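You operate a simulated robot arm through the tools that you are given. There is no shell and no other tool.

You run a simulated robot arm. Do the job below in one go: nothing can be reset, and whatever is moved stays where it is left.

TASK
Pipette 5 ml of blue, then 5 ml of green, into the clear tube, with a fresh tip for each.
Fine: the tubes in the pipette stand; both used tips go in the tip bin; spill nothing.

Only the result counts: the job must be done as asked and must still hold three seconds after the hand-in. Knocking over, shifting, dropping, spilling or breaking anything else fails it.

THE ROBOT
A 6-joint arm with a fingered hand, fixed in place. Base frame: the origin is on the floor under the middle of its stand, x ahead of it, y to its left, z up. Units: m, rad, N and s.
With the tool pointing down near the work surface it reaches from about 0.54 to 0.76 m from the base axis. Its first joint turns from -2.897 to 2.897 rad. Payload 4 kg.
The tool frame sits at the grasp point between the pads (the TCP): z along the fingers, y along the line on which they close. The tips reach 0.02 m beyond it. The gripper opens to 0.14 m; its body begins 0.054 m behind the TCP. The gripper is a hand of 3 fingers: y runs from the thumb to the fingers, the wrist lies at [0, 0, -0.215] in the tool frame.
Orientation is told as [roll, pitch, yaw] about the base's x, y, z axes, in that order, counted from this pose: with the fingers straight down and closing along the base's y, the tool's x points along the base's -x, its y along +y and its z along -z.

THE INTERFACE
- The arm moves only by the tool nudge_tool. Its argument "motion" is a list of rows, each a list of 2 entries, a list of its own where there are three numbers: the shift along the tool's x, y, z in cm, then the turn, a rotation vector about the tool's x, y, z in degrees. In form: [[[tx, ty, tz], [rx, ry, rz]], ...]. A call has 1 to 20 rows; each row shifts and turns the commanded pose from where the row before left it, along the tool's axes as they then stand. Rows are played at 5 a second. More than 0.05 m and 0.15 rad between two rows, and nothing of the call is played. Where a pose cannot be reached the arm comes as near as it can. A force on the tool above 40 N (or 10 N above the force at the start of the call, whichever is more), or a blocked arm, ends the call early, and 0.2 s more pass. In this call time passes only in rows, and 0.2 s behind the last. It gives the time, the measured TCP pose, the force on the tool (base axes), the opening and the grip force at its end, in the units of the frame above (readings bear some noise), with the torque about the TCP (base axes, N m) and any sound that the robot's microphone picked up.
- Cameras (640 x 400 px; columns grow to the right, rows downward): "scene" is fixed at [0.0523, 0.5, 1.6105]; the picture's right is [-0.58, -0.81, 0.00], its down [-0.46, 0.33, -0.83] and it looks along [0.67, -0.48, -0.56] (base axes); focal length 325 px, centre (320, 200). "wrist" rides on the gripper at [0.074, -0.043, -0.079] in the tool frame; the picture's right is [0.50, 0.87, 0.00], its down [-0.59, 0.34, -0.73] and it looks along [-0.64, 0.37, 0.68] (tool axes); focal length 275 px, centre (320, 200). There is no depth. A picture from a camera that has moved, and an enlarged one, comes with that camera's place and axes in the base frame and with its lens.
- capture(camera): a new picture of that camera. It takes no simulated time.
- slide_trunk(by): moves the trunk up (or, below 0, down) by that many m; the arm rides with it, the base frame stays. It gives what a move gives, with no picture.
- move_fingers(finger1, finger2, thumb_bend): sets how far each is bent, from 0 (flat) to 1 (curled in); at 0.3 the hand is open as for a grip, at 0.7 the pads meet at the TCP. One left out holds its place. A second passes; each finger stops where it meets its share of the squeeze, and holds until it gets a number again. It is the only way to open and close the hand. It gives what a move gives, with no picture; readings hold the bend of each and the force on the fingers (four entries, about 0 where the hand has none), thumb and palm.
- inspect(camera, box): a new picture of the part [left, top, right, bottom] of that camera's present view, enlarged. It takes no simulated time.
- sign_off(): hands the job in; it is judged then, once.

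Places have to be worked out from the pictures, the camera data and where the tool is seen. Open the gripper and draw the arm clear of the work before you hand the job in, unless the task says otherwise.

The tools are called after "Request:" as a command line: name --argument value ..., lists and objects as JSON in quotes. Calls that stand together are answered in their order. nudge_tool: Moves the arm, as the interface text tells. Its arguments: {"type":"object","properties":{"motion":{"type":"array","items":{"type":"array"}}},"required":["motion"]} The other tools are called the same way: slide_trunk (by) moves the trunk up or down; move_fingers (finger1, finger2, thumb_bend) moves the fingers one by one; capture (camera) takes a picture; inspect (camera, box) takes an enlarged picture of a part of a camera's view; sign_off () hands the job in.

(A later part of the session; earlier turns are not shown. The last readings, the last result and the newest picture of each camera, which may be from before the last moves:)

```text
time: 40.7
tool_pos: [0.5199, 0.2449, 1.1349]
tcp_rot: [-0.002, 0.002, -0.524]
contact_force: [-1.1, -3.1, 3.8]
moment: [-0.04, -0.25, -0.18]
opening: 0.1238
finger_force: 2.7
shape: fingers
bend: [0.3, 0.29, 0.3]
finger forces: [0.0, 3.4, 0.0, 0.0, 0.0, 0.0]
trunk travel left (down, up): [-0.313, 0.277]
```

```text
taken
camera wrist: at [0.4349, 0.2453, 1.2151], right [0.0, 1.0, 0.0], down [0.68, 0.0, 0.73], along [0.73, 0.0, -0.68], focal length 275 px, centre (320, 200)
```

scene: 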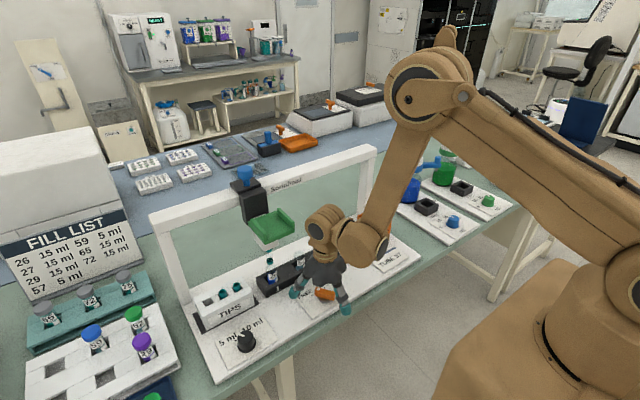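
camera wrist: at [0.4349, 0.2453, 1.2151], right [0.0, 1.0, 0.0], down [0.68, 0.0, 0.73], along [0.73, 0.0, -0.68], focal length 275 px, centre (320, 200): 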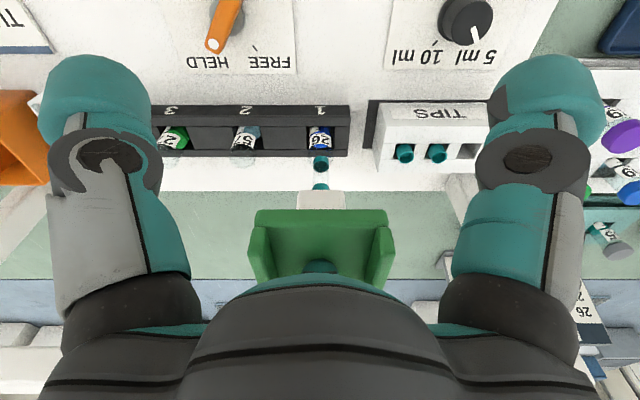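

The head rose again, so HELD does not hold the head's height with the lever as it stands. I'll test whether HELD locks the carriage along the rail, by pressing sideways on the +y flange in tiny steps.

Request:
nudge_tool --motion '[[[0, 0, -1.8], [0, 0, 0]], [[0.25, 0.43, 0], [0, 0, 0]], [[0.25, 0.43, 0], [0, 0, 0]], [[0.25, 0.43, 0], [0, 0, 0]], [[0.1, 0.17, 0], [0, 0, 0]], [[0.1, 0.17, 0], [0, 0, 0]], [[0.1, 0.17, 0], [0, 0, 0]], [[0.1, 0.17, 0], [0, 0, 0]]]'

Request:
capture --camera "wrist"

```text
time: 42.5
tool_pos: [0.5229, 0.2685, 1.1527]
tcp_rot: [-0.003, 0.001, -0.526]
contact_force: [-1.3, -3.3, -1.0]
moment: [-0.01, 0.0, -0.19]
opening: 0.124
finger_force: 1.8
shape: fingers
bend: [0.3, 0.3, 0.3]
finger forces: [0.0, 2.6, 0.0, 0.1, 0.1, 0.0]
trunk travel left (down, up): [-0.313, 0.277]
```

```text
taken
camera wrist: at [0.4365, 0.2678, 1.2327], right [0.0, 1.0, 0.0], down [0.68, 0.0, 0.73], along [0.73, 0.0, -0.68], focal length 275 px, centre (320, 200)
```

wrist: 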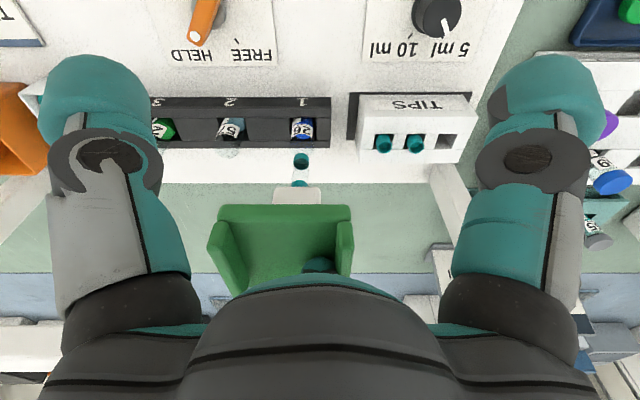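

The finger is at the flange with 3.3 N and the head has not visibly moved. I'll push 5 mm more to tell sliding friction from a lock.

Request:
nudge_tool --motion '[[[0.1, 0.17, 0], [0, 0, 0]], [[0.1, 0.17, 0], [0, 0, 0]], [[0.05, 0.09, 0], [0, 0, 0]]]'

Request:
inspect --camera "wrist" --box '[230, 80, 390, 220]'

```text
time: 43.3
tool_pos: [0.5237, 0.2731, 1.1532]
tcp_rot: [-0.002, 0.002, -0.525]
contact_force: [-0.4, -3.6, -0.4]
moment: [-0.01, -0.1, -0.3]
opening: 0.1242
finger_force: 2.3
shape: fingers
bend: [0.3, 0.3, 0.3]
finger forces: [0.0, 4.0, 0.0, 0.1, 0.0, 0.0]
trunk travel left (down, up): [-0.313, 0.277]
```

```text
2.86 times, centred on (310, 150) of wrist
camera zoom: at [0.4367, 0.2725, 1.2325], right [0.0, 1.0, 0.0], down [0.68, 0.0, 0.73], along [0.73, 0.0, -0.68], focal length 786 px, centre (349, 343)
```

zoom: 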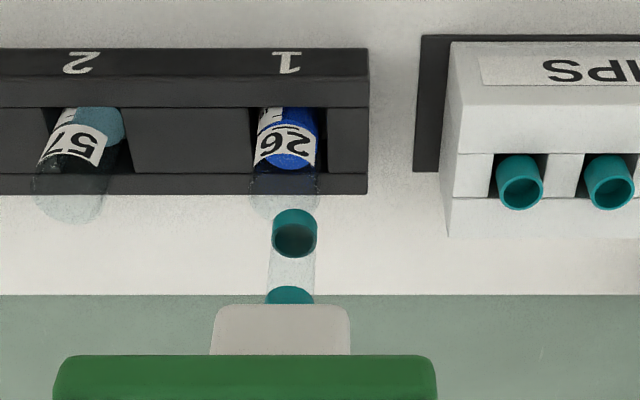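

The head slid about 5 mm, so there is no rail lock either. HELD may only catch at greater depth or need a firmer turn. First I'll push the head back −y onto tube 26's axis (finger to y≈0.230).

Request:
nudge_tool --motion '[[[-0.5, -0.87, 0], [0, 0, 0]], [[-0.5, -0.87, 0], [0, 0, 0]], [[-0.5, -0.87, 0], [0, 0, 0]], [[-0.4, -0.69, 0], [0, 0, 0]], [[-0.25, -0.42, 0], [0, 0, 0]]]'

Request:
inspect --camera "wrist" --box '[250, 80, 410, 220]'

```text
time: 44.5
tool_pos: [0.5227, 0.2284, 1.1521]
tcp_rot: [-0.001, 0.003, -0.526]
contact_force: [-0.4, 0.0, 1.0]
moment: [-0.02, -0.05, 0.02]
opening: 0.1242
finger_force: 0.6
shape: fingers
bend: [0.3, 0.3, 0.3]
finger forces: [0.0, 0.5, 0.1, 0.1, 0.0, 0.0]
trunk travel left (down, up): [-0.313, 0.277]
```

```text
2.86 times, centred on (330, 150) of wrist
camera zoom: at [0.4365, 0.2296, 1.2319], right [0.0, 1.0, 0.0], down [0.68, 0.0, 0.73], along [0.73, 0.0, -0.68], focal length 786 px, centre (291, 343)
```

zoom: 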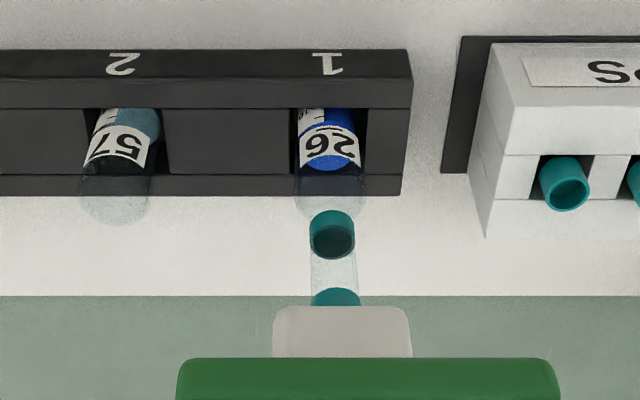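

Tip and tube 26 are concentric again (both y≈0.246). I'll recentre the finger in the tray and push deeper, about 6 cm, watching for contact or a latch.

Request:
nudge_tool --motion '[[[0.45, 0.78, 0], [0, 0, 0]], [[0.4, 0.7, 0], [0, 0, 0]], [[0, 0, 1], [0, 0, 0]], [[0, 0, 1], [0, 0, 0]], [[0, 0, 1], [0, 0, 0]], [[0, 0, 1], [0, 0, 0]], [[0, 0, 1], [0, 0, 0]], [[0, 0, 0.5], [0, 0, 0]], [[0, 0, 0.5], [0, 0, 0]]]'

Request:
capture --camera "wrist"

Request:
inspect --camera "scene" --box '[230, 180, 350, 300]'

```text
time: 46.5
tool_pos: [0.521, 0.2465, 1.0938]
tcp_rot: [-0.001, 0.002, -0.526]
contact_force: [-1.2, -0.3, 5.0]
moment: [0.02, -0.36, -0.01]
opening: 0.1242
finger_force: 1.8
shape: fingers
bend: [0.3, 0.29, 0.3]
finger forces: [0.1, 5.1, 0.0, 0.0, 0.1, 0.0]
trunk travel left (down, up): [-0.313, 0.277]
```

```text
taken
camera wrist: at [0.4361, 0.2462, 1.1726], right [0.0, 1.0, 0.0], down [0.68, 0.0, 0.73], along [0.73, 0.0, -0.68], focal length 275 px, centre (320, 200)
```

wrist: 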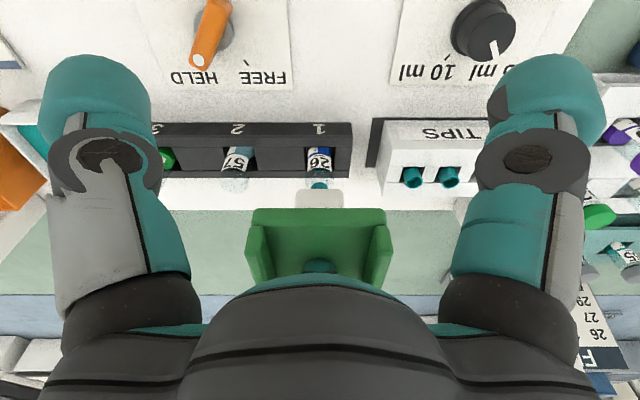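

```text
3.33 times, centred on (290, 240) of scene
camera zoom: at [0.0523, 0.5, 1.6105], right [-0.58, -0.81, 0.0], down [-0.46, 0.33, -0.83], along [0.67, -0.48, -0.56], focal length 1084 px, centre (420, 67)
```

zoom: 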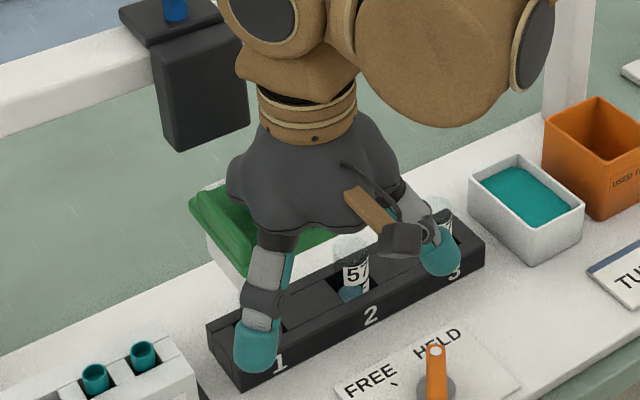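

At 5.6 cm stroke I still feel only the spring (5 N). I'll go a little deeper in 3 mm steps, looking for a latch or the tube floor.

Request:
nudge_tool --motion '[[[0, 0, 0.3], [0, 0, 0]], [[0, 0, 0.3], [0, 0, 0]], [[0, 0, 0.3], [0, 0, 0]]]'

Request:
nudge_tool --motion '[[[0, 0, -1], [0, 0, 0]], [[0, 0, -1], [0, 0, 0]]]'

Request:
capture --camera "wrist"

```text
time: 47.3
tool_pos: [0.5208, 0.2453, 1.0844]
tcp_rot: [-0.002, 0.002, -0.526]
contact_force: [-1.9, -0.9, 4.8]
moment: [0.02, -0.47, -0.08]
opening: 0.1244
finger_force: 2.3
shape: fingers
bend: [0.3, 0.29, 0.3]
finger forces: [0.0, 5.5, 0.1, 0.0, 0.1, 0.0]
trunk travel left (down, up): [-0.313, 0.277]
```

```text
time: 47.9
tool_pos: [0.5201, 0.2466, 1.1046]
tcp_rot: [-0.001, 0.004, -0.526]
contact_force: [-0.4, -2.8, 4.3]
moment: [-0.03, -0.36, -0.18]
opening: 0.1242
finger_force: 3.0
shape: fingers
bend: [0.3, 0.29, 0.3]
finger forces: [0.0, 4.7, 0.0, 0.0, 0.0, 0.0]
trunk travel left (down, up): [-0.313, 0.277]
```

```text
taken
camera wrist: at [0.4352, 0.2472, 1.1842], right [0.0, 1.0, 0.0], down [0.68, 0.0, 0.73], along [0.73, 0.0, -0.68], focal length 275 px, centre (320, 200)
```

wrist: 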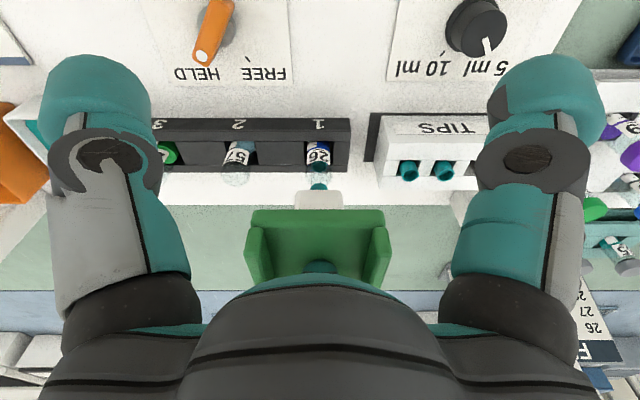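

Still no latch at 6.5 cm. The most likely explanation is that the lever isn't fully home at HELD, so I'll let the head rise and go back to turn it further until it stops.

Request:
nudge_tool --motion '[[[0, 0, -1.5], [0, 0, 0]], [[0, 0, -1.5], [0, 0, 0]], [[0, 0, -1.5], [0, 0, 0]], [[0, 0, -2.5], [0, 0, 0]], [[0, 0, -3], [0, 0, 0]]]'

Request:
capture --camera "wrist"

Request:
inspect --camera "scene" --box '[280, 260, 370, 330]'

Request:
inspect --camera "scene" --box '[210, 150, 330, 270]'

```text
time: 49.1
tool_pos: [0.5199, 0.2459, 1.2047]
tcp_rot: [-0.001, 0.002, -0.526]
contact_force: [0.2, -0.6, -0.9]
moment: [0.01, -0.02, 0.0]
opening: 0.1242
finger_force: 0.0
shape: fingers
bend: [0.3, 0.3, 0.3]
finger forces: [0.1, 0.0, 0.0, 0.0, 0.1, 0.1]
trunk travel left (down, up): [-0.313, 0.277]
```

```text
taken
camera wrist: at [0.4355, 0.2465, 1.2843], right [0.0, 1.0, 0.0], down [0.68, 0.0, 0.73], along [0.73, 0.0, -0.68], focal length 275 px, centre (320, 200)
```

wrist: 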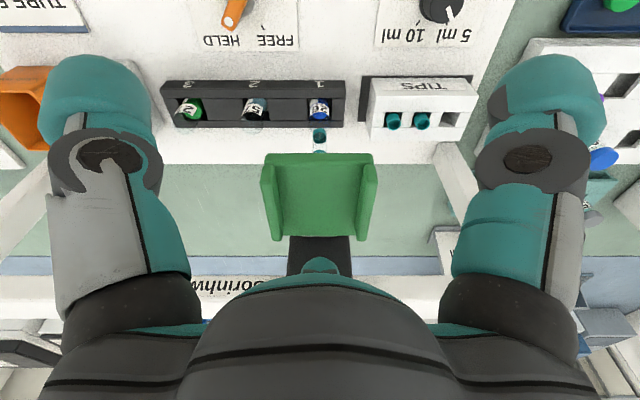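

```text
5.71 times, centred on (325, 295) of scene
camera zoom: at [0.0523, 0.5, 1.6105], right [-0.58, -0.81, 0.0], down [-0.46, 0.33, -0.83], along [0.67, -0.48, -0.56], focal length 1857 px, centre (291, -343)
```

zoom: 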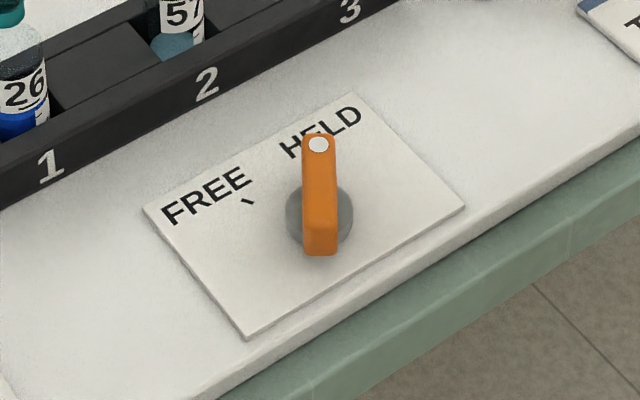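

```text
3.33 times, centred on (270, 210) of scene
camera zoom: at [0.0523, 0.5, 1.6105], right [-0.58, -0.81, 0.0], down [-0.46, 0.33, -0.83], along [0.67, -0.48, -0.56], focal length 1084 px, centre (487, 167)
```

zoom: 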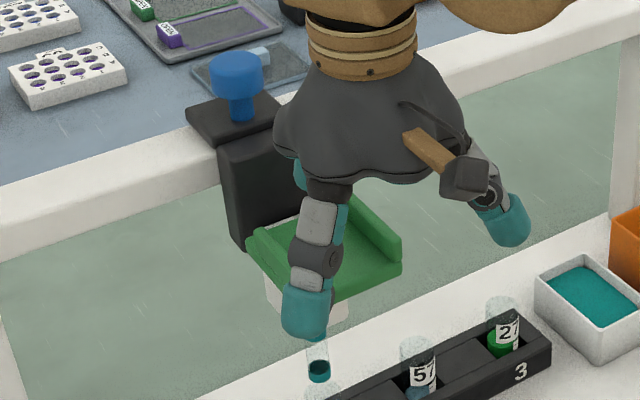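

The lever projects to about −33°, nearly at its mark. I'll re-grip it and turn a few more degrees until the torque shows a stop.

Request:
nudge_tool --motion '[[[-1.31, -2.79, 0], [0, 0, 0]], [[-1.31, -2.79, 0], [0, 0, 0]], [[-1.31, -2.79, 0], [0, 0, 0]], [[0, 0, 4.5], [0, 0, 0]], [[0, 0, 4.5], [0, 0, 0]], [[0, 0, 4.5], [0, 0, 0]], [[0, 0, 4.5], [0, 0, 0]], [[0, 0, 4.5], [0, 0, 0]], [[0, 0, 3.5], [0, 0, 0]], [[0, 0, 1.7], [0, 0, 0]]]'

Request:
capture --camera "wrist"

```text
time: 51.3
tool_pos: [0.5126, 0.1526, 0.9268]
tcp_rot: [-0.003, 0.001, -0.525]
contact_force: [0.9, 0.0, -0.4]
moment: [0.01, 0.01, 0.01]
opening: 0.1241
finger_force: 0.0
shape: fingers
bend: [0.3, 0.3, 0.3]
finger forces: [0.1, 0.0, 0.0, 0.0, 0.0, 0.0]
trunk travel left (down, up): [-0.313, 0.277]
```

```text
taken
camera wrist: at [0.4271, 0.1531, 1.0062], right [0.0, 1.0, 0.0], down [0.68, 0.0, 0.73], along [0.73, 0.0, -0.68], focal length 275 px, centre (320, 200)
```

wrist: 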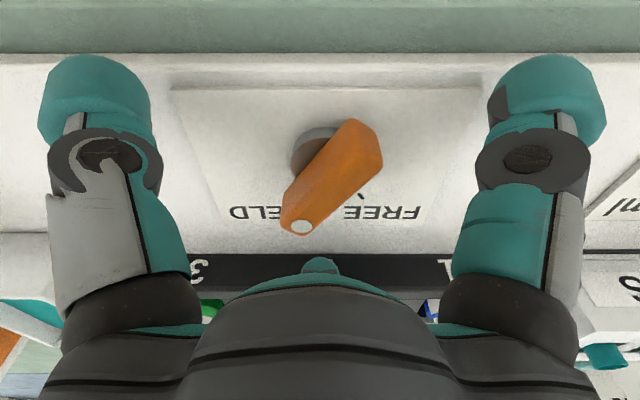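

The bar is between the fingers. I'll close and twist further toward HELD, watching the torque.

Request:
move_fingers --finger1 0.7 --finger2 0.7 --thumb_bend 0.7

Request:
nudge_tool --motion '[[[0, 0, 0], [0, 0, 4]], [[0, 0, 0], [0, 0, 3]]]'

Request:
nudge_tool --motion '[[[0, 0, 0], [0, 0, 3]]]'

Request:
capture --camera "wrist"

```text
time: 52.3
tool_pos: [0.5133, 0.1521, 0.9265]
tcp_rot: [-0.002, 0.001, -0.525]
contact_force: [5.9, 6.2, 0.4]
moment: [-0.09, 0.03, -0.02]
opening: 0.0312
finger_force: 17.9
shape: fingers
bend: [0.58, 0.59, 0.64]
finger forces: [12.2, 11.0, 0.0, 0.0, 11.9, 0.0]
trunk travel left (down, up): [-0.313, 0.277]
```

```text
time: 52.9
tool_pos: [0.5128, 0.1541, 0.9266]
tcp_rot: [-0.003, 0.001, -0.649]
contact_force: [4.4, 1.5, 2.4]
moment: [-0.19, 0.08, 0.34]
opening: 0.0296
finger_force: 18.9
shape: fingers
bend: [0.59, 0.59, 0.64]
finger forces: [6.7, 14.1, 0.0, 0.0, 16.8, 0.0]
trunk travel left (down, up): [-0.313, 0.277]
```

```text
time: 53.3
tool_pos: [0.5148, 0.1542, 0.9271]
tcp_rot: [-0.003, 0.002, -0.702]
contact_force: [9.0, 1.7, 8.4]
moment: [-0.28, 0.1, 0.71]
opening: 0.0277
finger_force: 24.0
shape: fingers
bend: [0.6, 0.59, 0.64]
finger forces: [4.7, 19.3, 0.1, 0.0, 24.1, 0.0]
trunk travel left (down, up): [-0.313, 0.277]
```

```text
taken
camera wrist: at [0.4294, 0.169, 1.0066], right [0.18, 0.98, 0.0], down [0.67, -0.12, 0.73], along [0.72, -0.13, -0.68], focal length 275 px, centre (320, 200)
```

wrist: 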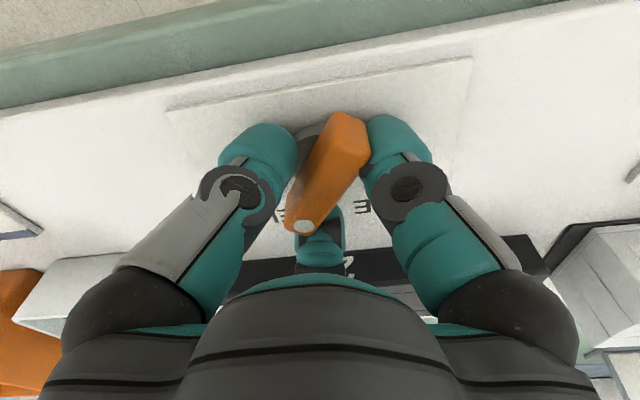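

Torque climbs to 0.71 N·m, so the lever is against its HELD stop. I'll relax the twist slightly, open and raise.

Request:
nudge_tool --motion '[[[0, 0, 0], [0, 0, -3]]]'

Request:
move_fingers --finger1 0.3 --finger2 0.3 --thumb_bend 0.3

Request:
nudge_tool --motion '[[[0, 0, -4.5], [0, 0, 0]], [[0, 0, -4.5], [0, 0, 0]], [[0, 0, -4.5], [0, 0, 0]], [[0, 0, -4.5], [0, 0, 0]], [[0, 0, -4.5], [0, 0, -3]], [[0, 0, -4], [0, 0, -4]]]'

Request:
inspect --camera "scene" --box '[280, 260, 370, 330]'

Request:
capture --camera "wrist"

```text
time: 53.7
tool_pos: [0.5145, 0.1543, 0.9274]
tcp_rot: [-0.005, 0.003, -0.649]
contact_force: [8.8, 1.1, 7.7]
moment: [-0.24, 0.13, -0.08]
opening: 0.0282
finger_force: 21.2
shape: fingers
bend: [0.6, 0.59, 0.64]
finger forces: [13.2, 10.9, 0.0, 0.0, 19.2, 0.1]
trunk travel left (down, up): [-0.313, 0.277]
```

```text
time: 54.7
tool_pos: [0.5137, 0.1542, 0.927]
tcp_rot: [-0.002, 0.002, -0.649]
contact_force: [0.9, -0.2, -0.3]
moment: [0.0, 0.02, 0.02]
opening: 0.124
finger_force: 0.0
shape: fingers
bend: [0.3, 0.3, 0.3]
finger forces: [0.0, 0.0, 0.1, 0.1, 0.0, 0.1]
trunk travel left (down, up): [-0.313, 0.277]
```

```text
time: 56.1
tool_pos: [0.5129, 0.152, 1.1893]
tcp_rot: [0.0, 0.001, -0.525]
contact_force: [-0.3, -0.7, 0.1]
moment: [0.03, -0.01, -0.02]
opening: 0.1241
finger_force: 0.1
shape: fingers
bend: [0.3, 0.3, 0.3]
finger forces: [0.0, 0.1, 0.0, 0.0, 0.0, 0.0]
trunk travel left (down, up): [-0.313, 0.277]
```

```text
5.71 times, centred on (325, 295) of scene
camera zoom: at [0.0523, 0.5, 1.6105], right [-0.58, -0.81, 0.0], down [-0.46, 0.33, -0.83], along [0.67, -0.48, -0.56], focal length 1857 px, centre (291, -343)
```

zoom: 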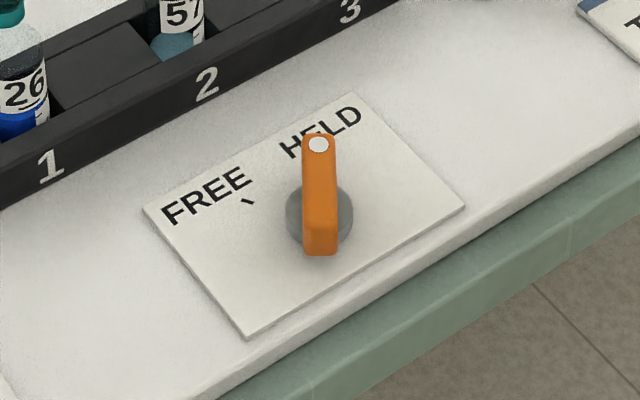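

```text
taken
camera wrist: at [0.4266, 0.1528, 1.2694], right [0.0, 1.0, 0.0], down [0.68, 0.0, 0.73], along [0.73, 0.0, -0.68], focal length 275 px, centre (320, 200)
```

wrist: 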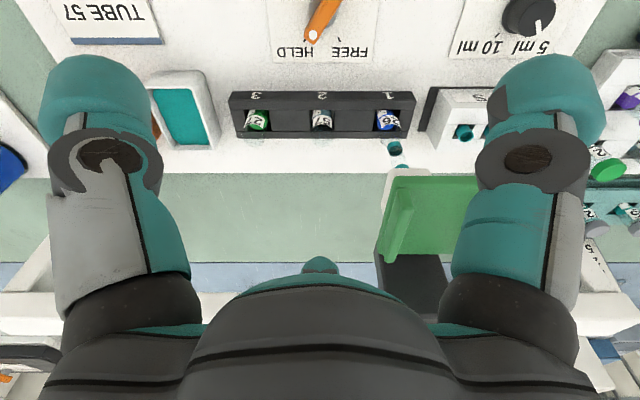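

The lever image is identical to before, so it was already at its HELD stop. HELD therefore controls something else. I'll look closely at the tip and tube 26 to see if dipping at HELD drew any liquid.

Request:
inspect --camera "wrist" --box '[350, 90, 450, 190]'

Request:
inspect --camera "scene" --box '[250, 220, 330, 280]'

Request:
capture --camera "scene"

```text
4.00 times, centred on (400, 140) of wrist
camera zoom: at [0.4266, 0.1528, 1.2694], right [0.0, 1.0, 0.0], down [0.68, 0.0, 0.73], along [0.73, 0.0, -0.68], focal length 1101 px, centre (0, 440)
```

zoom: 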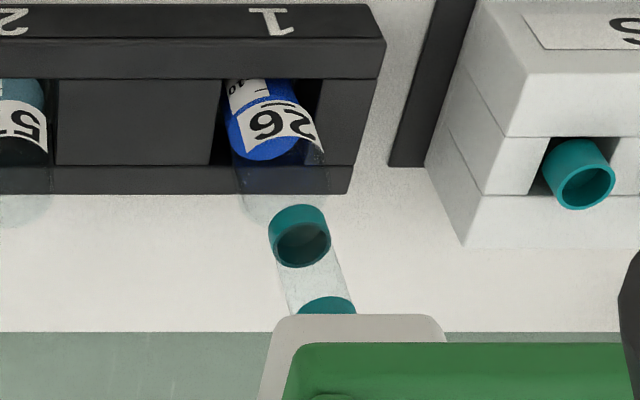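

```text
6.67 times, centred on (290, 250) of scene
camera zoom: at [0.0523, 0.5, 1.6105], right [-0.58, -0.81, 0.0], down [-0.46, 0.33, -0.83], along [0.67, -0.48, -0.56], focal length 2167 px, centre (520, -133)
```

zoom: 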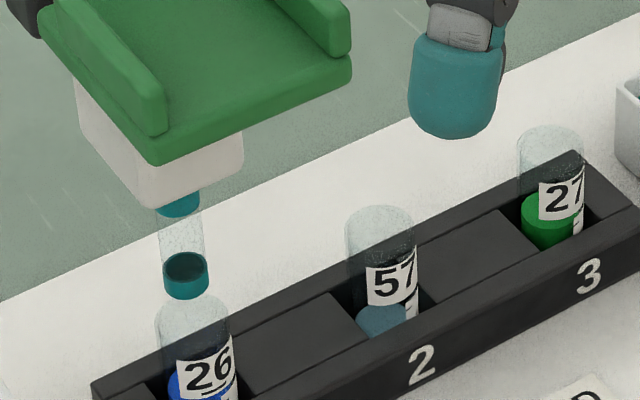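

```text
taken
```

scene: 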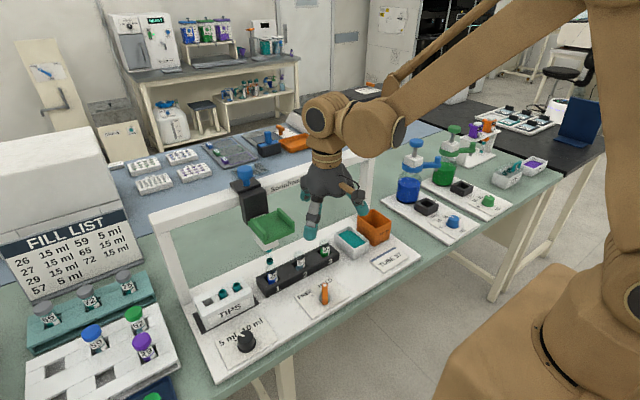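

The tip is empty and clear, so dipping alone draws nothing. I'll investigate the blue plunger next, but over the tip bin: if a press ejects the tip there, nothing is lost, since there are three tips. First I put the finger back into the tray.

Request:
nudge_tool --motion '[[[0, 0, -2], [0, 0, 0]], [[1.34, 2.84, 0], [0, 0, 0]], [[1.34, 2.84, 0], [0, 0, 0]], [[1.0, 2.1, 0], [0, 0, 0]], [[0, 0, 3.5], [0, 0, 0]], [[0, 0, 2.1], [0, 0, 0]]]'

Request:
capture --camera "wrist"

```text
time: 57.5
tool_pos: [0.5227, 0.2394, 1.1544]
tcp_rot: [-0.003, 0.002, -0.526]
contact_force: [-0.5, -0.4, -0.3]
moment: [-0.01, -0.01, 0.0]
opening: 0.1241
finger_force: 0.1
shape: fingers
bend: [0.3, 0.3, 0.3]
finger forces: [0.1, 0.0, 0.0, 0.0, 0.1, 0.1]
trunk travel left (down, up): [-0.313, 0.277]
```

```text
taken
camera wrist: at [0.4377, 0.2399, 1.2348], right [0.0, 1.0, 0.0], down [0.68, 0.0, 0.73], along [0.73, 0.0, -0.68], focal length 275 px, centre (320, 200)
```

wrist: 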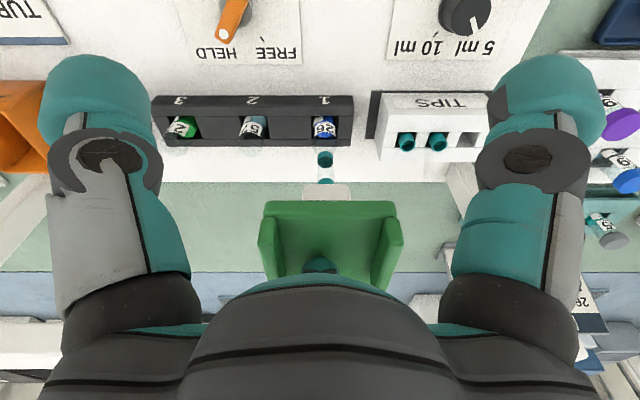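

The finger is in the tray. I'll slide the head −y toward the bin in 2 cm steps, checking halfway.

Request:
nudge_tool --motion '[[[-0.8, -1.38, 0], [0, 0, 0]], [[-1.0, -1.73, 0], [0, 0, 0]], [[-1.0, -1.73, 0], [0, 0, 0]], [[-1.0, -1.73, 0], [0, 0, 0]], [[-1.0, -1.73, 0], [0, 0, 0]], [[-1.0, -1.73, 0], [0, 0, 0]], [[-1.0, -1.73, 0], [0, 0, 0]], [[-1.0, -1.73, 0], [0, 0, 0]], [[-1.0, -1.73, 0], [0, 0, 0]]]'

Request:
capture --camera "wrist"

Request:
capture --camera "scene"

```text
time: 59.5
tool_pos: [0.5206, 0.0634, 1.1553]
tcp_rot: [-0.002, 0.002, -0.525]
contact_force: [0.5, 0.0, -0.7]
moment: [0.01, 0.0, 0.04]
opening: 0.1242
finger_force: 0.1
shape: fingers
bend: [0.3, 0.3, 0.3]
finger forces: [0.0, 0.0, 0.0, 0.0, 0.1, 0.0]
trunk travel left (down, up): [-0.313, 0.277]
```

```text
taken
camera wrist: at [0.4351, 0.0635, 1.2351], right [0.0, 1.0, 0.0], down [0.68, 0.0, 0.73], along [0.73, 0.0, -0.68], focal length 275 px, centre (320, 200)
```

wrist: 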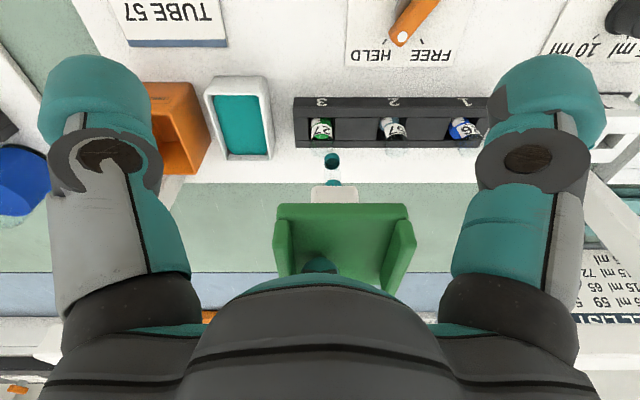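

```text
taken
```

scene: 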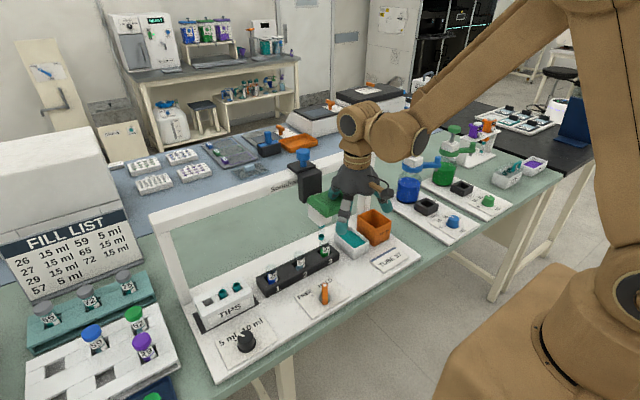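

The head passed over the tubes without contact and is near y≈0.078. I'll continue to the bin (head target y≈−0.13).

Request:
nudge_tool --motion '[[[-1.0, -1.73, 0], [0, 0, 0]], [[-1.0, -1.73, 0], [0, 0, 0]], [[-1.0, -1.73, 0], [0, 0, 0]], [[-1.0, -1.73, 0], [0, 0, 0]], [[-1.0, -1.73, 0], [0, 0, 0]], [[-1.0, -1.73, 0], [0, 0, 0]], [[-1.0, -1.73, 0], [0, 0, 0]], [[-1.0, -1.73, 0], [0, 0, 0]], [[-0.75, -1.3, 0], [0, 0, 0]], [[-0.5, -0.87, 0], [0, 0, 0]]]'

Request:
capture --camera "wrist"

Request:
capture --camera "scene"

```text
time: 61.7
tool_pos: [0.5227, -0.1215, 1.1545]
tcp_rot: [-0.003, 0.001, -0.526]
contact_force: [0.4, -0.7, 0.2]
moment: [-0.01, 0.0, 0.03]
opening: 0.1244
finger_force: 0.1
shape: fingers
bend: [0.3, 0.3, 0.3]
finger forces: [0.1, 0.1, 0.0, 0.0, 0.0, 0.1]
trunk travel left (down, up): [-0.313, 0.277]
```

```text
taken
camera wrist: at [0.4371, -0.1204, 1.2349], right [0.0, 1.0, 0.0], down [0.68, 0.0, 0.73], along [0.73, 0.0, -0.68], focal length 275 px, centre (320, 200)
```

wrist: 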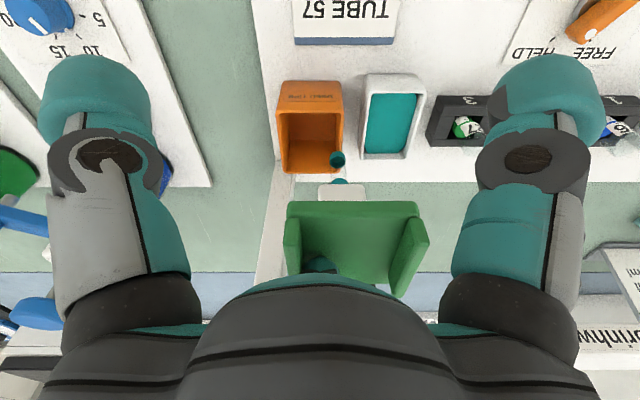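

```text
taken
```

scene: 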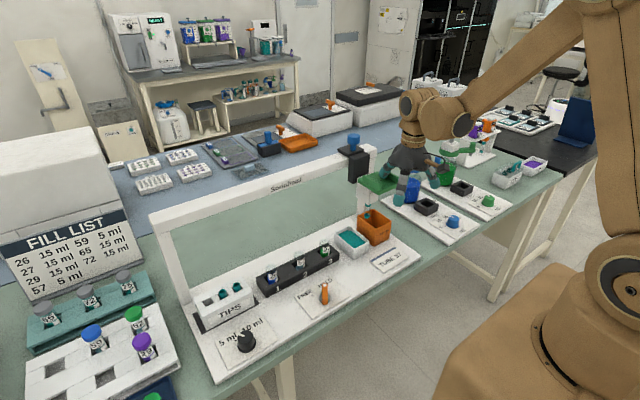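

The tip (y≈−0.101) is over the bin's +y wall; the bin spans y≈−0.173 to −0.094. I'll push about 3 cm more to centre it.

Request:
nudge_tool --motion '[[[-0.5, -0.87, 0], [0, 0, 0]], [[-0.5, -0.87, 0], [0, 0, 0]], [[-0.4, -0.69, 0], [0, 0, 0]]]'

Request:
capture --camera "wrist"

```text
time: 62.5
tool_pos: [0.5212, -0.1496, 1.1565]
tcp_rot: [-0.002, 0.001, -0.525]
contact_force: [-0.1, 1.1, 0.3]
moment: [-0.01, 0.01, -0.02]
opening: 0.1245
finger_force: 0.0
shape: fingers
bend: [0.3, 0.3, 0.3]
finger forces: [0.0, 0.1, 0.1, 0.1, 0.0, 0.0]
trunk travel left (down, up): [-0.313, 0.277]
```

```text
taken
camera wrist: at [0.4361, -0.1496, 1.235], right [0.0, 1.0, 0.0], down [0.68, 0.0, 0.73], along [0.73, 0.0, -0.68], focal length 275 px, centre (320, 200)
```

wrist: 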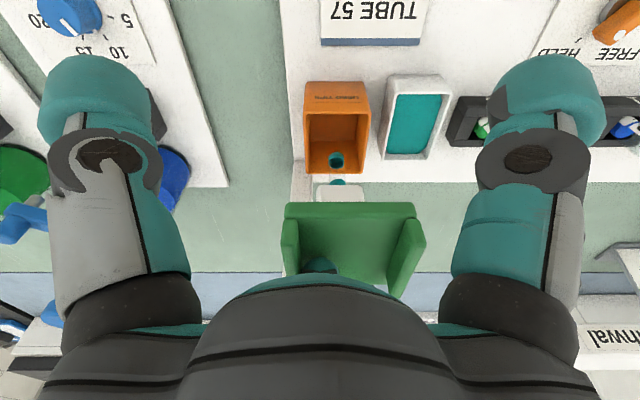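

The tip is centred over the bin. I'll zoom on the bin and trough for any hidden feature such as a stripping slot.

Request:
inspect --camera "wrist" --box '[280, 60, 460, 200]'

Request:
inspect --camera "scene" --box '[320, 130, 420, 260]'

```text
2.86 times, centred on (370, 130) of wrist
camera zoom: at [0.4361, -0.1496, 1.235], right [0.0, 1.0, 0.0], down [0.68, 0.0, 0.73], along [0.73, 0.0, -0.68], focal length 786 px, centre (177, 400)
```

zoom: 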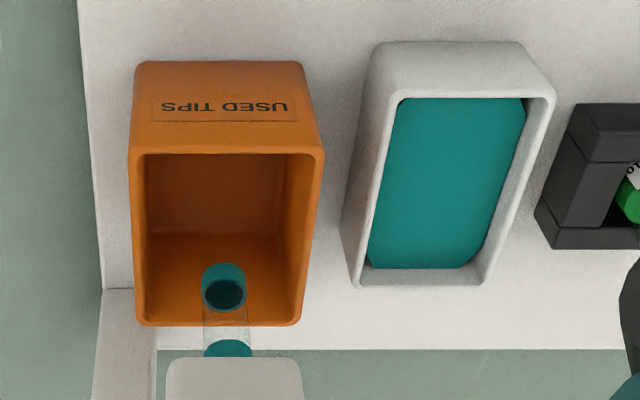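

```text
3.08 times, centred on (370, 195) of scene
camera zoom: at [0.0523, 0.5, 1.6105], right [-0.58, -0.81, 0.0], down [-0.46, 0.33, -0.83], along [0.67, -0.48, -0.56], focal length 1000 px, centre (166, 215)
```

zoom: 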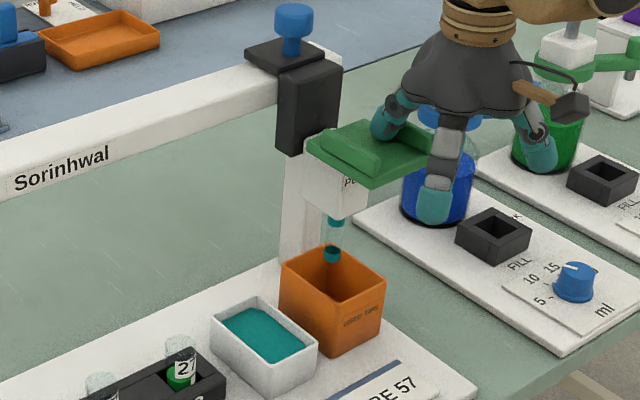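

The bin is a plain box and the trough holds a teal liquid. The plunger cap is at about (0.722, −0.134), top z≈1.235. I'll raise and bring finger 2 above it to z≈1.30 for a look.

Request:
nudge_tool --motion '[[[0, 0, -3], [0, 0, 0]], [[0, 0, -4.5], [0, 0, 0]], [[0, 0, -4.5], [0, 0, 0]], [[0, 0, -3], [0, 0, 0]], [[-3.2, 2.47, 0], [0, 0, 0]], [[-3.2, 2.47, 0], [0, 0, 0]], [[-3.2, 2.47, 0], [0, 0, 0]]]'

Request:
capture --camera "wrist"

Request:
inspect --camera "scene" --box '[320, 100, 440, 200]'

```text
time: 64.1
tool_pos: [0.6416, -0.135, 1.3055]
tcp_rot: [-0.003, 0.004, -0.525]
contact_force: [0.2, 0.4, 0.2]
moment: [0.03, 0.01, 0.02]
opening: 0.1242
finger_force: 0.1
shape: fingers
bend: [0.3, 0.3, 0.3]
finger forces: [0.0, 0.0, 0.0, 0.0, 0.0, 0.0]
trunk travel left (down, up): [-0.313, 0.277]
```

```text
taken
camera wrist: at [0.557, -0.134, 1.3848], right [0.0, 1.0, 0.0], down [0.68, 0.0, 0.73], along [0.73, 0.0, -0.68], focal length 275 px, centre (320, 200)
```

wrist: 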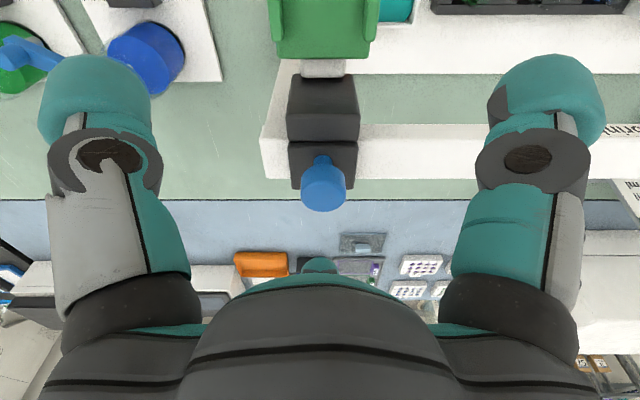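

```text
4.00 times, centred on (380, 150) of scene
camera zoom: at [0.0523, 0.5, 1.6105], right [-0.58, -0.81, 0.0], down [-0.46, 0.33, -0.83], along [0.67, -0.48, -0.56], focal length 1300 px, centre (80, 400)
```

zoom: 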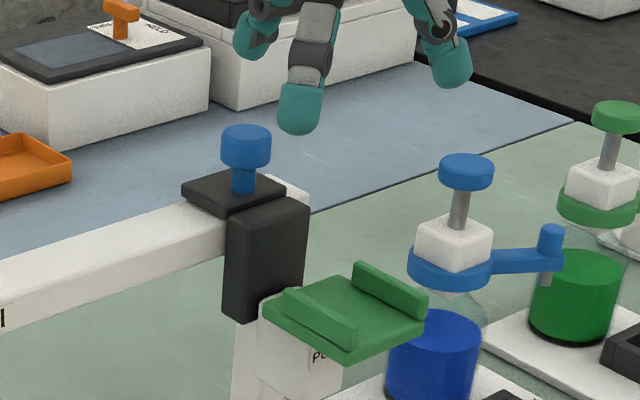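

The finger is above the cap (y matches, x≈0.72). I'll lower to just above it, then press in small steps while watching the force.

Request:
nudge_tool --motion '[[[0, 0, 2], [0, 0, 0]], [[0, 0, 1.5], [0, 0, 0]], [[0, 0, 0.5], [0, 0, 0]]]'

Request:
capture --camera "wrist"

Request:
inspect --camera "scene" --box '[320, 100, 420, 180]'

```text
time: 64.9
tool_pos: [0.6418, -0.1334, 1.2665]
tcp_rot: [-0.001, 0.002, -0.526]
contact_force: [-0.3, 0.0, -0.7]
moment: [0.0, -0.01, -0.01]
opening: 0.1241
finger_force: 0.1
shape: fingers
bend: [0.3, 0.3, 0.3]
finger forces: [0.1, 0.0, 0.0, 0.1, 0.0, 0.1]
trunk travel left (down, up): [-0.313, 0.277]
```

```text
taken
camera wrist: at [0.5561, -0.1321, 1.3456], right [0.0, 1.0, 0.0], down [0.68, 0.0, 0.73], along [0.73, 0.0, -0.68], focal length 275 px, centre (320, 200)
```

wrist: 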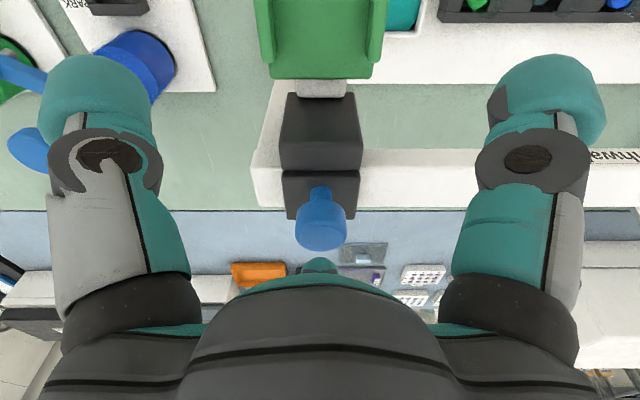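

```text
5.00 times, centred on (370, 140) of scene
camera zoom: at [0.0523, 0.5, 1.6105], right [-0.58, -0.81, 0.0], down [-0.46, 0.33, -0.83], along [0.67, -0.48, -0.56], focal length 1625 px, centre (70, 500)
```

zoom: 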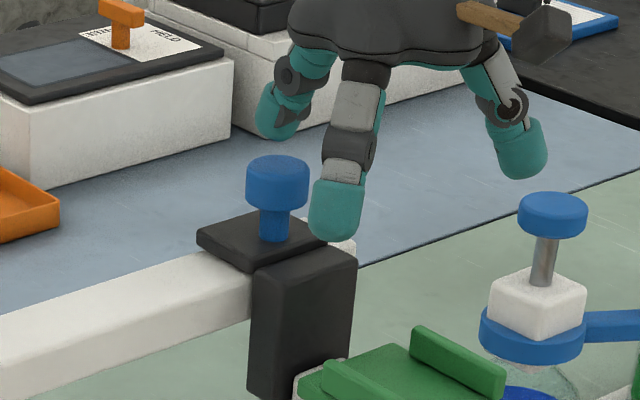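

The finger is just above the cap. I'll press down in 2–3 mm steps, checking the force each time.

Request:
nudge_tool --motion '[[[0, 0, 0.4], [0, 0, 0]], [[0, 0, 0.4], [0, 0, 0]], [[0, 0, 0.3], [0, 0, 0]]]'

Request:
inspect --camera "scene" --box '[320, 100, 420, 180]'

```text
time: 65.7
tool_pos: [0.6417, -0.1333, 1.2549]
tcp_rot: [-0.001, 0.001, -0.526]
contact_force: [-0.5, -0.4, 0.4]
moment: [-0.01, 0.01, 0.0]
opening: 0.1243
finger_force: 0.0
shape: fingers
bend: [0.3, 0.3, 0.3]
finger forces: [0.0, 0.0, 0.0, 0.0, 0.0, 0.0]
trunk travel left (down, up): [-0.313, 0.277]
```

```text
5.00 times, centred on (370, 140) of scene
camera zoom: at [0.0523, 0.5, 1.6105], right [-0.58, -0.81, 0.0], down [-0.46, 0.33, -0.83], along [0.67, -0.48, -0.56], focal length 1625 px, centre (70, 500)
```

zoom: 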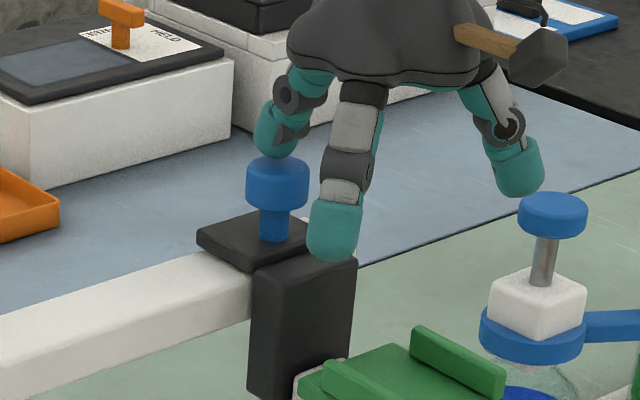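

No contact yet. Continuing in 2 mm steps.

Request:
nudge_tool --motion '[[[0, 0, 0.2], [0, 0, 0]], [[0, 0, 0.2], [0, 0, 0]]]'

Request:
nudge_tool --motion '[[[0, 0, 0.2], [0, 0, 0]]]'

Request:
nudge_tool --motion '[[[0, 0, 0.2], [0, 0, 0]]]'

Request:
inspect --camera "scene" --box '[320, 100, 420, 180]'

```text
time: 66.3
tool_pos: [0.6418, -0.1324, 1.2502]
tcp_rot: [-0.002, 0.001, -0.526]
contact_force: [0.0, 0.7, 0.8]
moment: [0.02, -0.03, -0.01]
opening: 0.1241
finger_force: 0.7
shape: fingers
bend: [0.3, 0.3, 0.3]
finger forces: [0.0, 0.8, 0.0, 0.0, 0.1, 0.0]
trunk travel left (down, up): [-0.313, 0.277]
```

```text
time: 66.7
tool_pos: [0.6421, -0.1324, 1.2487]
tcp_rot: [-0.003, 0.001, -0.526]
contact_force: [-0.5, -0.2, 4.0]
moment: [0.0, -0.36, -0.01]
opening: 0.124
finger_force: 2.2
shape: fingers
bend: [0.3, 0.29, 0.3]
finger forces: [0.0, 4.4, 0.1, 0.0, 0.1, 0.1]
trunk travel left (down, up): [-0.313, 0.277]
```

```text
time: 67.1
tool_pos: [0.6402, -0.1326, 1.2482]
tcp_rot: [-0.002, 0.0, -0.525]
contact_force: [-4.3, -0.7, 11.5]
moment: [0.02, -0.97, -0.01]
opening: 0.1242
finger_force: 6.4
shape: fingers
bend: [0.3, 0.28, 0.3]
finger forces: [0.1, 12.3, 0.0, 0.0, 0.0, 0.0]
trunk travel left (down, up): [-0.313, 0.277]
```

```text
5.00 times, centred on (370, 140) of scene
camera zoom: at [0.0523, 0.5, 1.6105], right [-0.58, -0.81, 0.0], down [-0.46, 0.33, -0.83], along [0.67, -0.48, -0.56], focal length 1625 px, centre (70, 500)
```

zoom: 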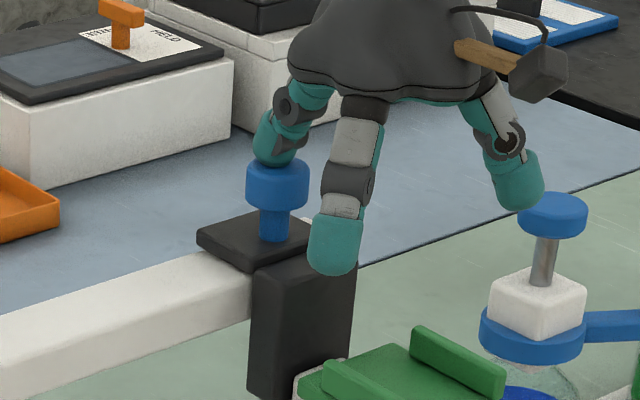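

Contact at TCP z≈1.250 and the force climbs steeply (11.5 N) with little visible motion. I'll press a bit more to see whether the plunger moves or is blocked.

Request:
nudge_tool --motion '[[[0, 0, 0.2], [0, 0, 0]]]'

Request:
nudge_tool --motion '[[[0, 0, 0.2], [0, 0, 0]]]'

Request:
inspect --camera "scene" --box '[320, 100, 420, 180]'

```text
time: 67.5
tool_pos: [0.64, -0.1333, 1.2471]
tcp_rot: [-0.001, 0.0, -0.525]
contact_force: [-5.1, -0.5, 19.3]
moment: [-0.02, -1.51, 0.0]
opening: 0.1242
finger_force: 9.5
shape: fingers
bend: [0.3, 0.27, 0.3]
finger forces: [0.0, 18.6, 0.1, 0.0, 0.0, 0.0]
trunk travel left (down, up): [-0.313, 0.277]
```

```text
time: 67.9
tool_pos: [0.6373, -0.1328, 1.2459]
tcp_rot: [-0.003, -0.003, -0.526]
contact_force: [-10.0, -0.7, 28.9]
moment: [-0.01, -2.27, -0.03]
opening: 0.1245
finger_force: 13.2
shape: fingers
bend: [0.3, 0.26, 0.3]
finger forces: [0.1, 27.1, 0.0, 0.0, 0.0, 0.0]
trunk travel left (down, up): [-0.313, 0.277]
```

```text
5.00 times, centred on (370, 140) of scene
camera zoom: at [0.0523, 0.5, 1.6105], right [-0.58, -0.81, 0.0], down [-0.46, 0.33, -0.83], along [0.67, -0.48, -0.56], focal length 1625 px, centre (70, 500)
```

zoom: 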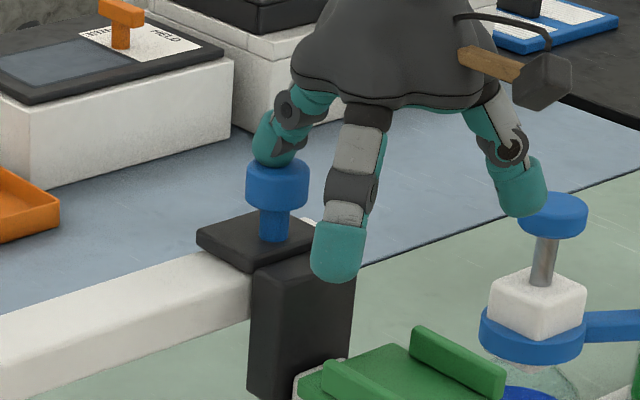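

At 29 N the cap hasn't moved, so HELD locks the plunger and FREE should let it move. I'll set the lever back to FREE and test the plunger here over the bin, so I raise and return to the lever.

Request:
nudge_tool --motion '[[[0, 0, -2], [0, 0, 0]], [[0, 0, -4], [0, 0, 0]], [[3.6, 2.65, 0], [0, 0, 0]], [[3.6, 2.65, 0], [0, 0, 0]], [[3.6, 2.65, 0], [0, 0, 0]], [[3.6, 2.65, 0], [0, 0, 0]], [[3.6, 2.65, 0], [0, 0, 0]], [[3.6, 2.65, 0], [0, 0, 0]], [[3.6, 2.65, 0], [0, 0, 0]], [[0, 0, 4.5], [0, 0, 0]], [[0, 0, 4.5], [0, 0, 0]], [[0, 0, 4.5], [0, 0, 0]], [[0, 0, 4.5], [0, 0, 0]]]'

Request:
capture --camera "wrist"

```text
time: 70.7
tool_pos: [0.5178, 0.1546, 1.1224]
tcp_rot: [-0.004, 0.002, -0.526]
contact_force: [-0.4, 0.0, 0.4]
moment: [0.02, -0.01, 0.03]
opening: 0.1245
finger_force: 0.1
shape: fingers
bend: [0.3, 0.3, 0.3]
finger forces: [0.1, 0.0, 0.0, 0.1, 0.1, 0.0]
trunk travel left (down, up): [-0.313, 0.277]
```

```text
taken
camera wrist: at [0.4306, 0.1553, 1.2015], right [0.0, 1.0, 0.0], down [0.68, 0.0, 0.73], along [0.73, 0.0, -0.68], focal length 275 px, centre (320, 200)
```

wrist: 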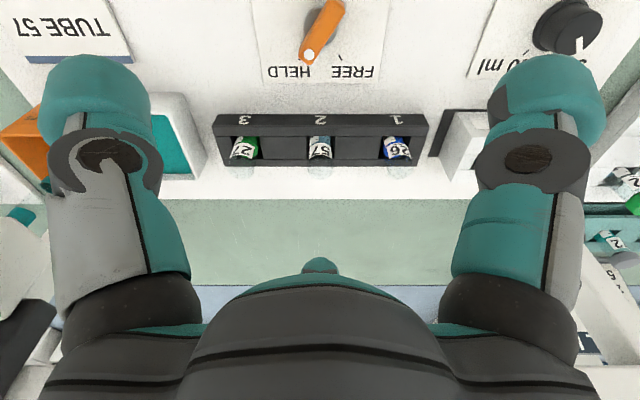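

I'm above the lever. I'll descend around it, aligning yaw with the bar (−34°).

Request:
nudge_tool --motion '[[[0.3, -0.2, 4.5], [0, 0, 2]], [[0, 0, 4.5], [0, 0, 2]], [[0, 0, 4.5], [0, 0, 0]], [[0, 0, 4], [0, 0, 0]], [[0, 0, 1.9], [0, 0, 0]]]'

Request:
move_fingers --finger1 0.7 --finger2 0.7 --thumb_bend 0.7

Request:
capture --camera "wrist"

```text
time: 71.9
tool_pos: [0.511, 0.1537, 0.9287]
tcp_rot: [-0.003, 0.002, -0.594]
contact_force: [-0.4, 0.5, 0.7]
moment: [0.04, -0.02, -0.01]
opening: 0.1243
finger_force: 0.0
shape: fingers
bend: [0.3, 0.3, 0.3]
finger forces: [0.0, 0.0, 0.1, 0.0, 0.0, 0.1]
trunk travel left (down, up): [-0.313, 0.277]
```

```text
time: 72.9
tool_pos: [0.5119, 0.1533, 0.9294]
tcp_rot: [-0.004, 0.002, -0.595]
contact_force: [7.3, 8.0, 1.6]
moment: [-0.03, -0.05, -0.01]
opening: 0.0256
finger_force: 15.3
shape: fingers
bend: [0.59, 0.58, 0.67]
finger forces: [10.2, 10.8, 0.0, 0.0, 10.6, 0.0]
trunk travel left (down, up): [-0.313, 0.277]
```

```text
taken
camera wrist: at [0.4265, 0.1605, 1.0087], right [0.07, 1.0, 0.0], down [0.68, -0.05, 0.73], along [0.73, -0.05, -0.68], focal length 275 px, centre (320, 200)
```

wrist: 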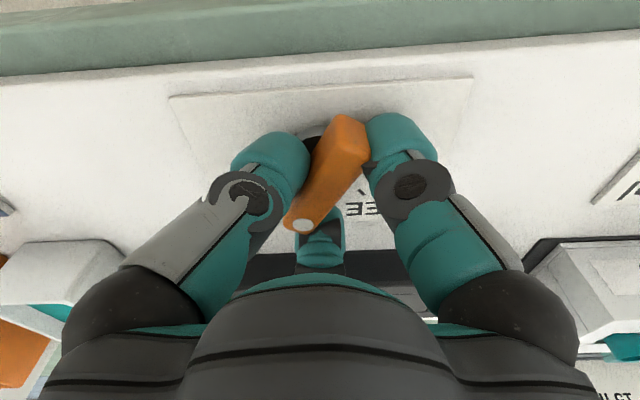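

The bar is gripped. I'll twist it counter-clockwise back to FREE (about 69°), checking torque as it nears the stop.

Request:
nudge_tool --motion '[[[0, 0, 0], [0, 0, -8]], [[0, 0, 0], [0, 0, -8]], [[0, 0, 0], [0, 0, -8]], [[0, 0, 0], [0, 0, -8]], [[0, 0, 0], [0, 0, -8]], [[0, 0, 0], [0, 0, -8]], [[0, 0, 0], [0, 0, -8]], [[0, 0, 0], [0, 0, -8]], [[0, 0, 0], [0, 0, -4]]]'

Request:
nudge_tool --motion '[[[0, 0, 0], [0, 0, -3]]]'

Request:
capture --camera "wrist"

```text
time: 74.9
tool_pos: [0.5113, 0.1556, 0.9289]
tcp_rot: [-0.001, 0.004, 0.593]
contact_force: [-0.9, 20.8, 7.6]
moment: [0.03, -0.13, -0.56]
opening: 0.0253
finger_force: 23.6
shape: fingers
bend: [0.59, 0.58, 0.67]
finger forces: [23.0, 7.7, 0.0, 0.0, 16.1, 0.0]
trunk travel left (down, up): [-0.313, 0.277]
```

```text
time: 75.3
tool_pos: [0.5106, 0.1557, 0.9282]
tcp_rot: [0.001, 0.002, 0.645]
contact_force: [-9.1, 26.4, 6.5]
moment: [-0.13, -0.12, -1.0]
opening: 0.0257
finger_force: 31.6
shape: fingers
bend: [0.59, 0.59, 0.67]
finger forces: [34.6, 5.8, 0.1, 0.1, 22.8, 0.1]
trunk travel left (down, up): [-0.313, 0.277]
```

```text
taken
camera wrist: at [0.4769, 0.0786, 1.0086], right [-0.92, 0.39, 0.0], down [0.27, 0.63, 0.73], along [0.28, 0.67, -0.68], focal length 275 px, centre (320, 200)
```

wrist: 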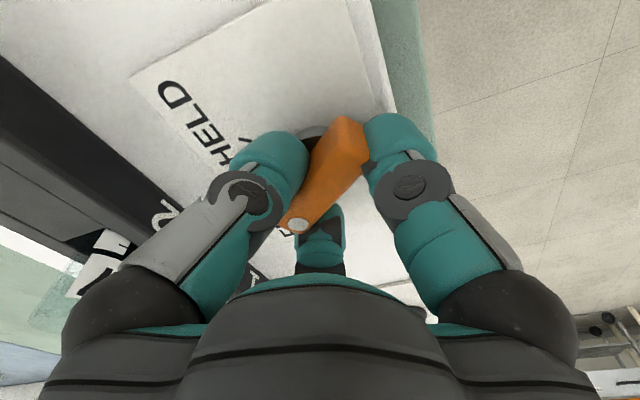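

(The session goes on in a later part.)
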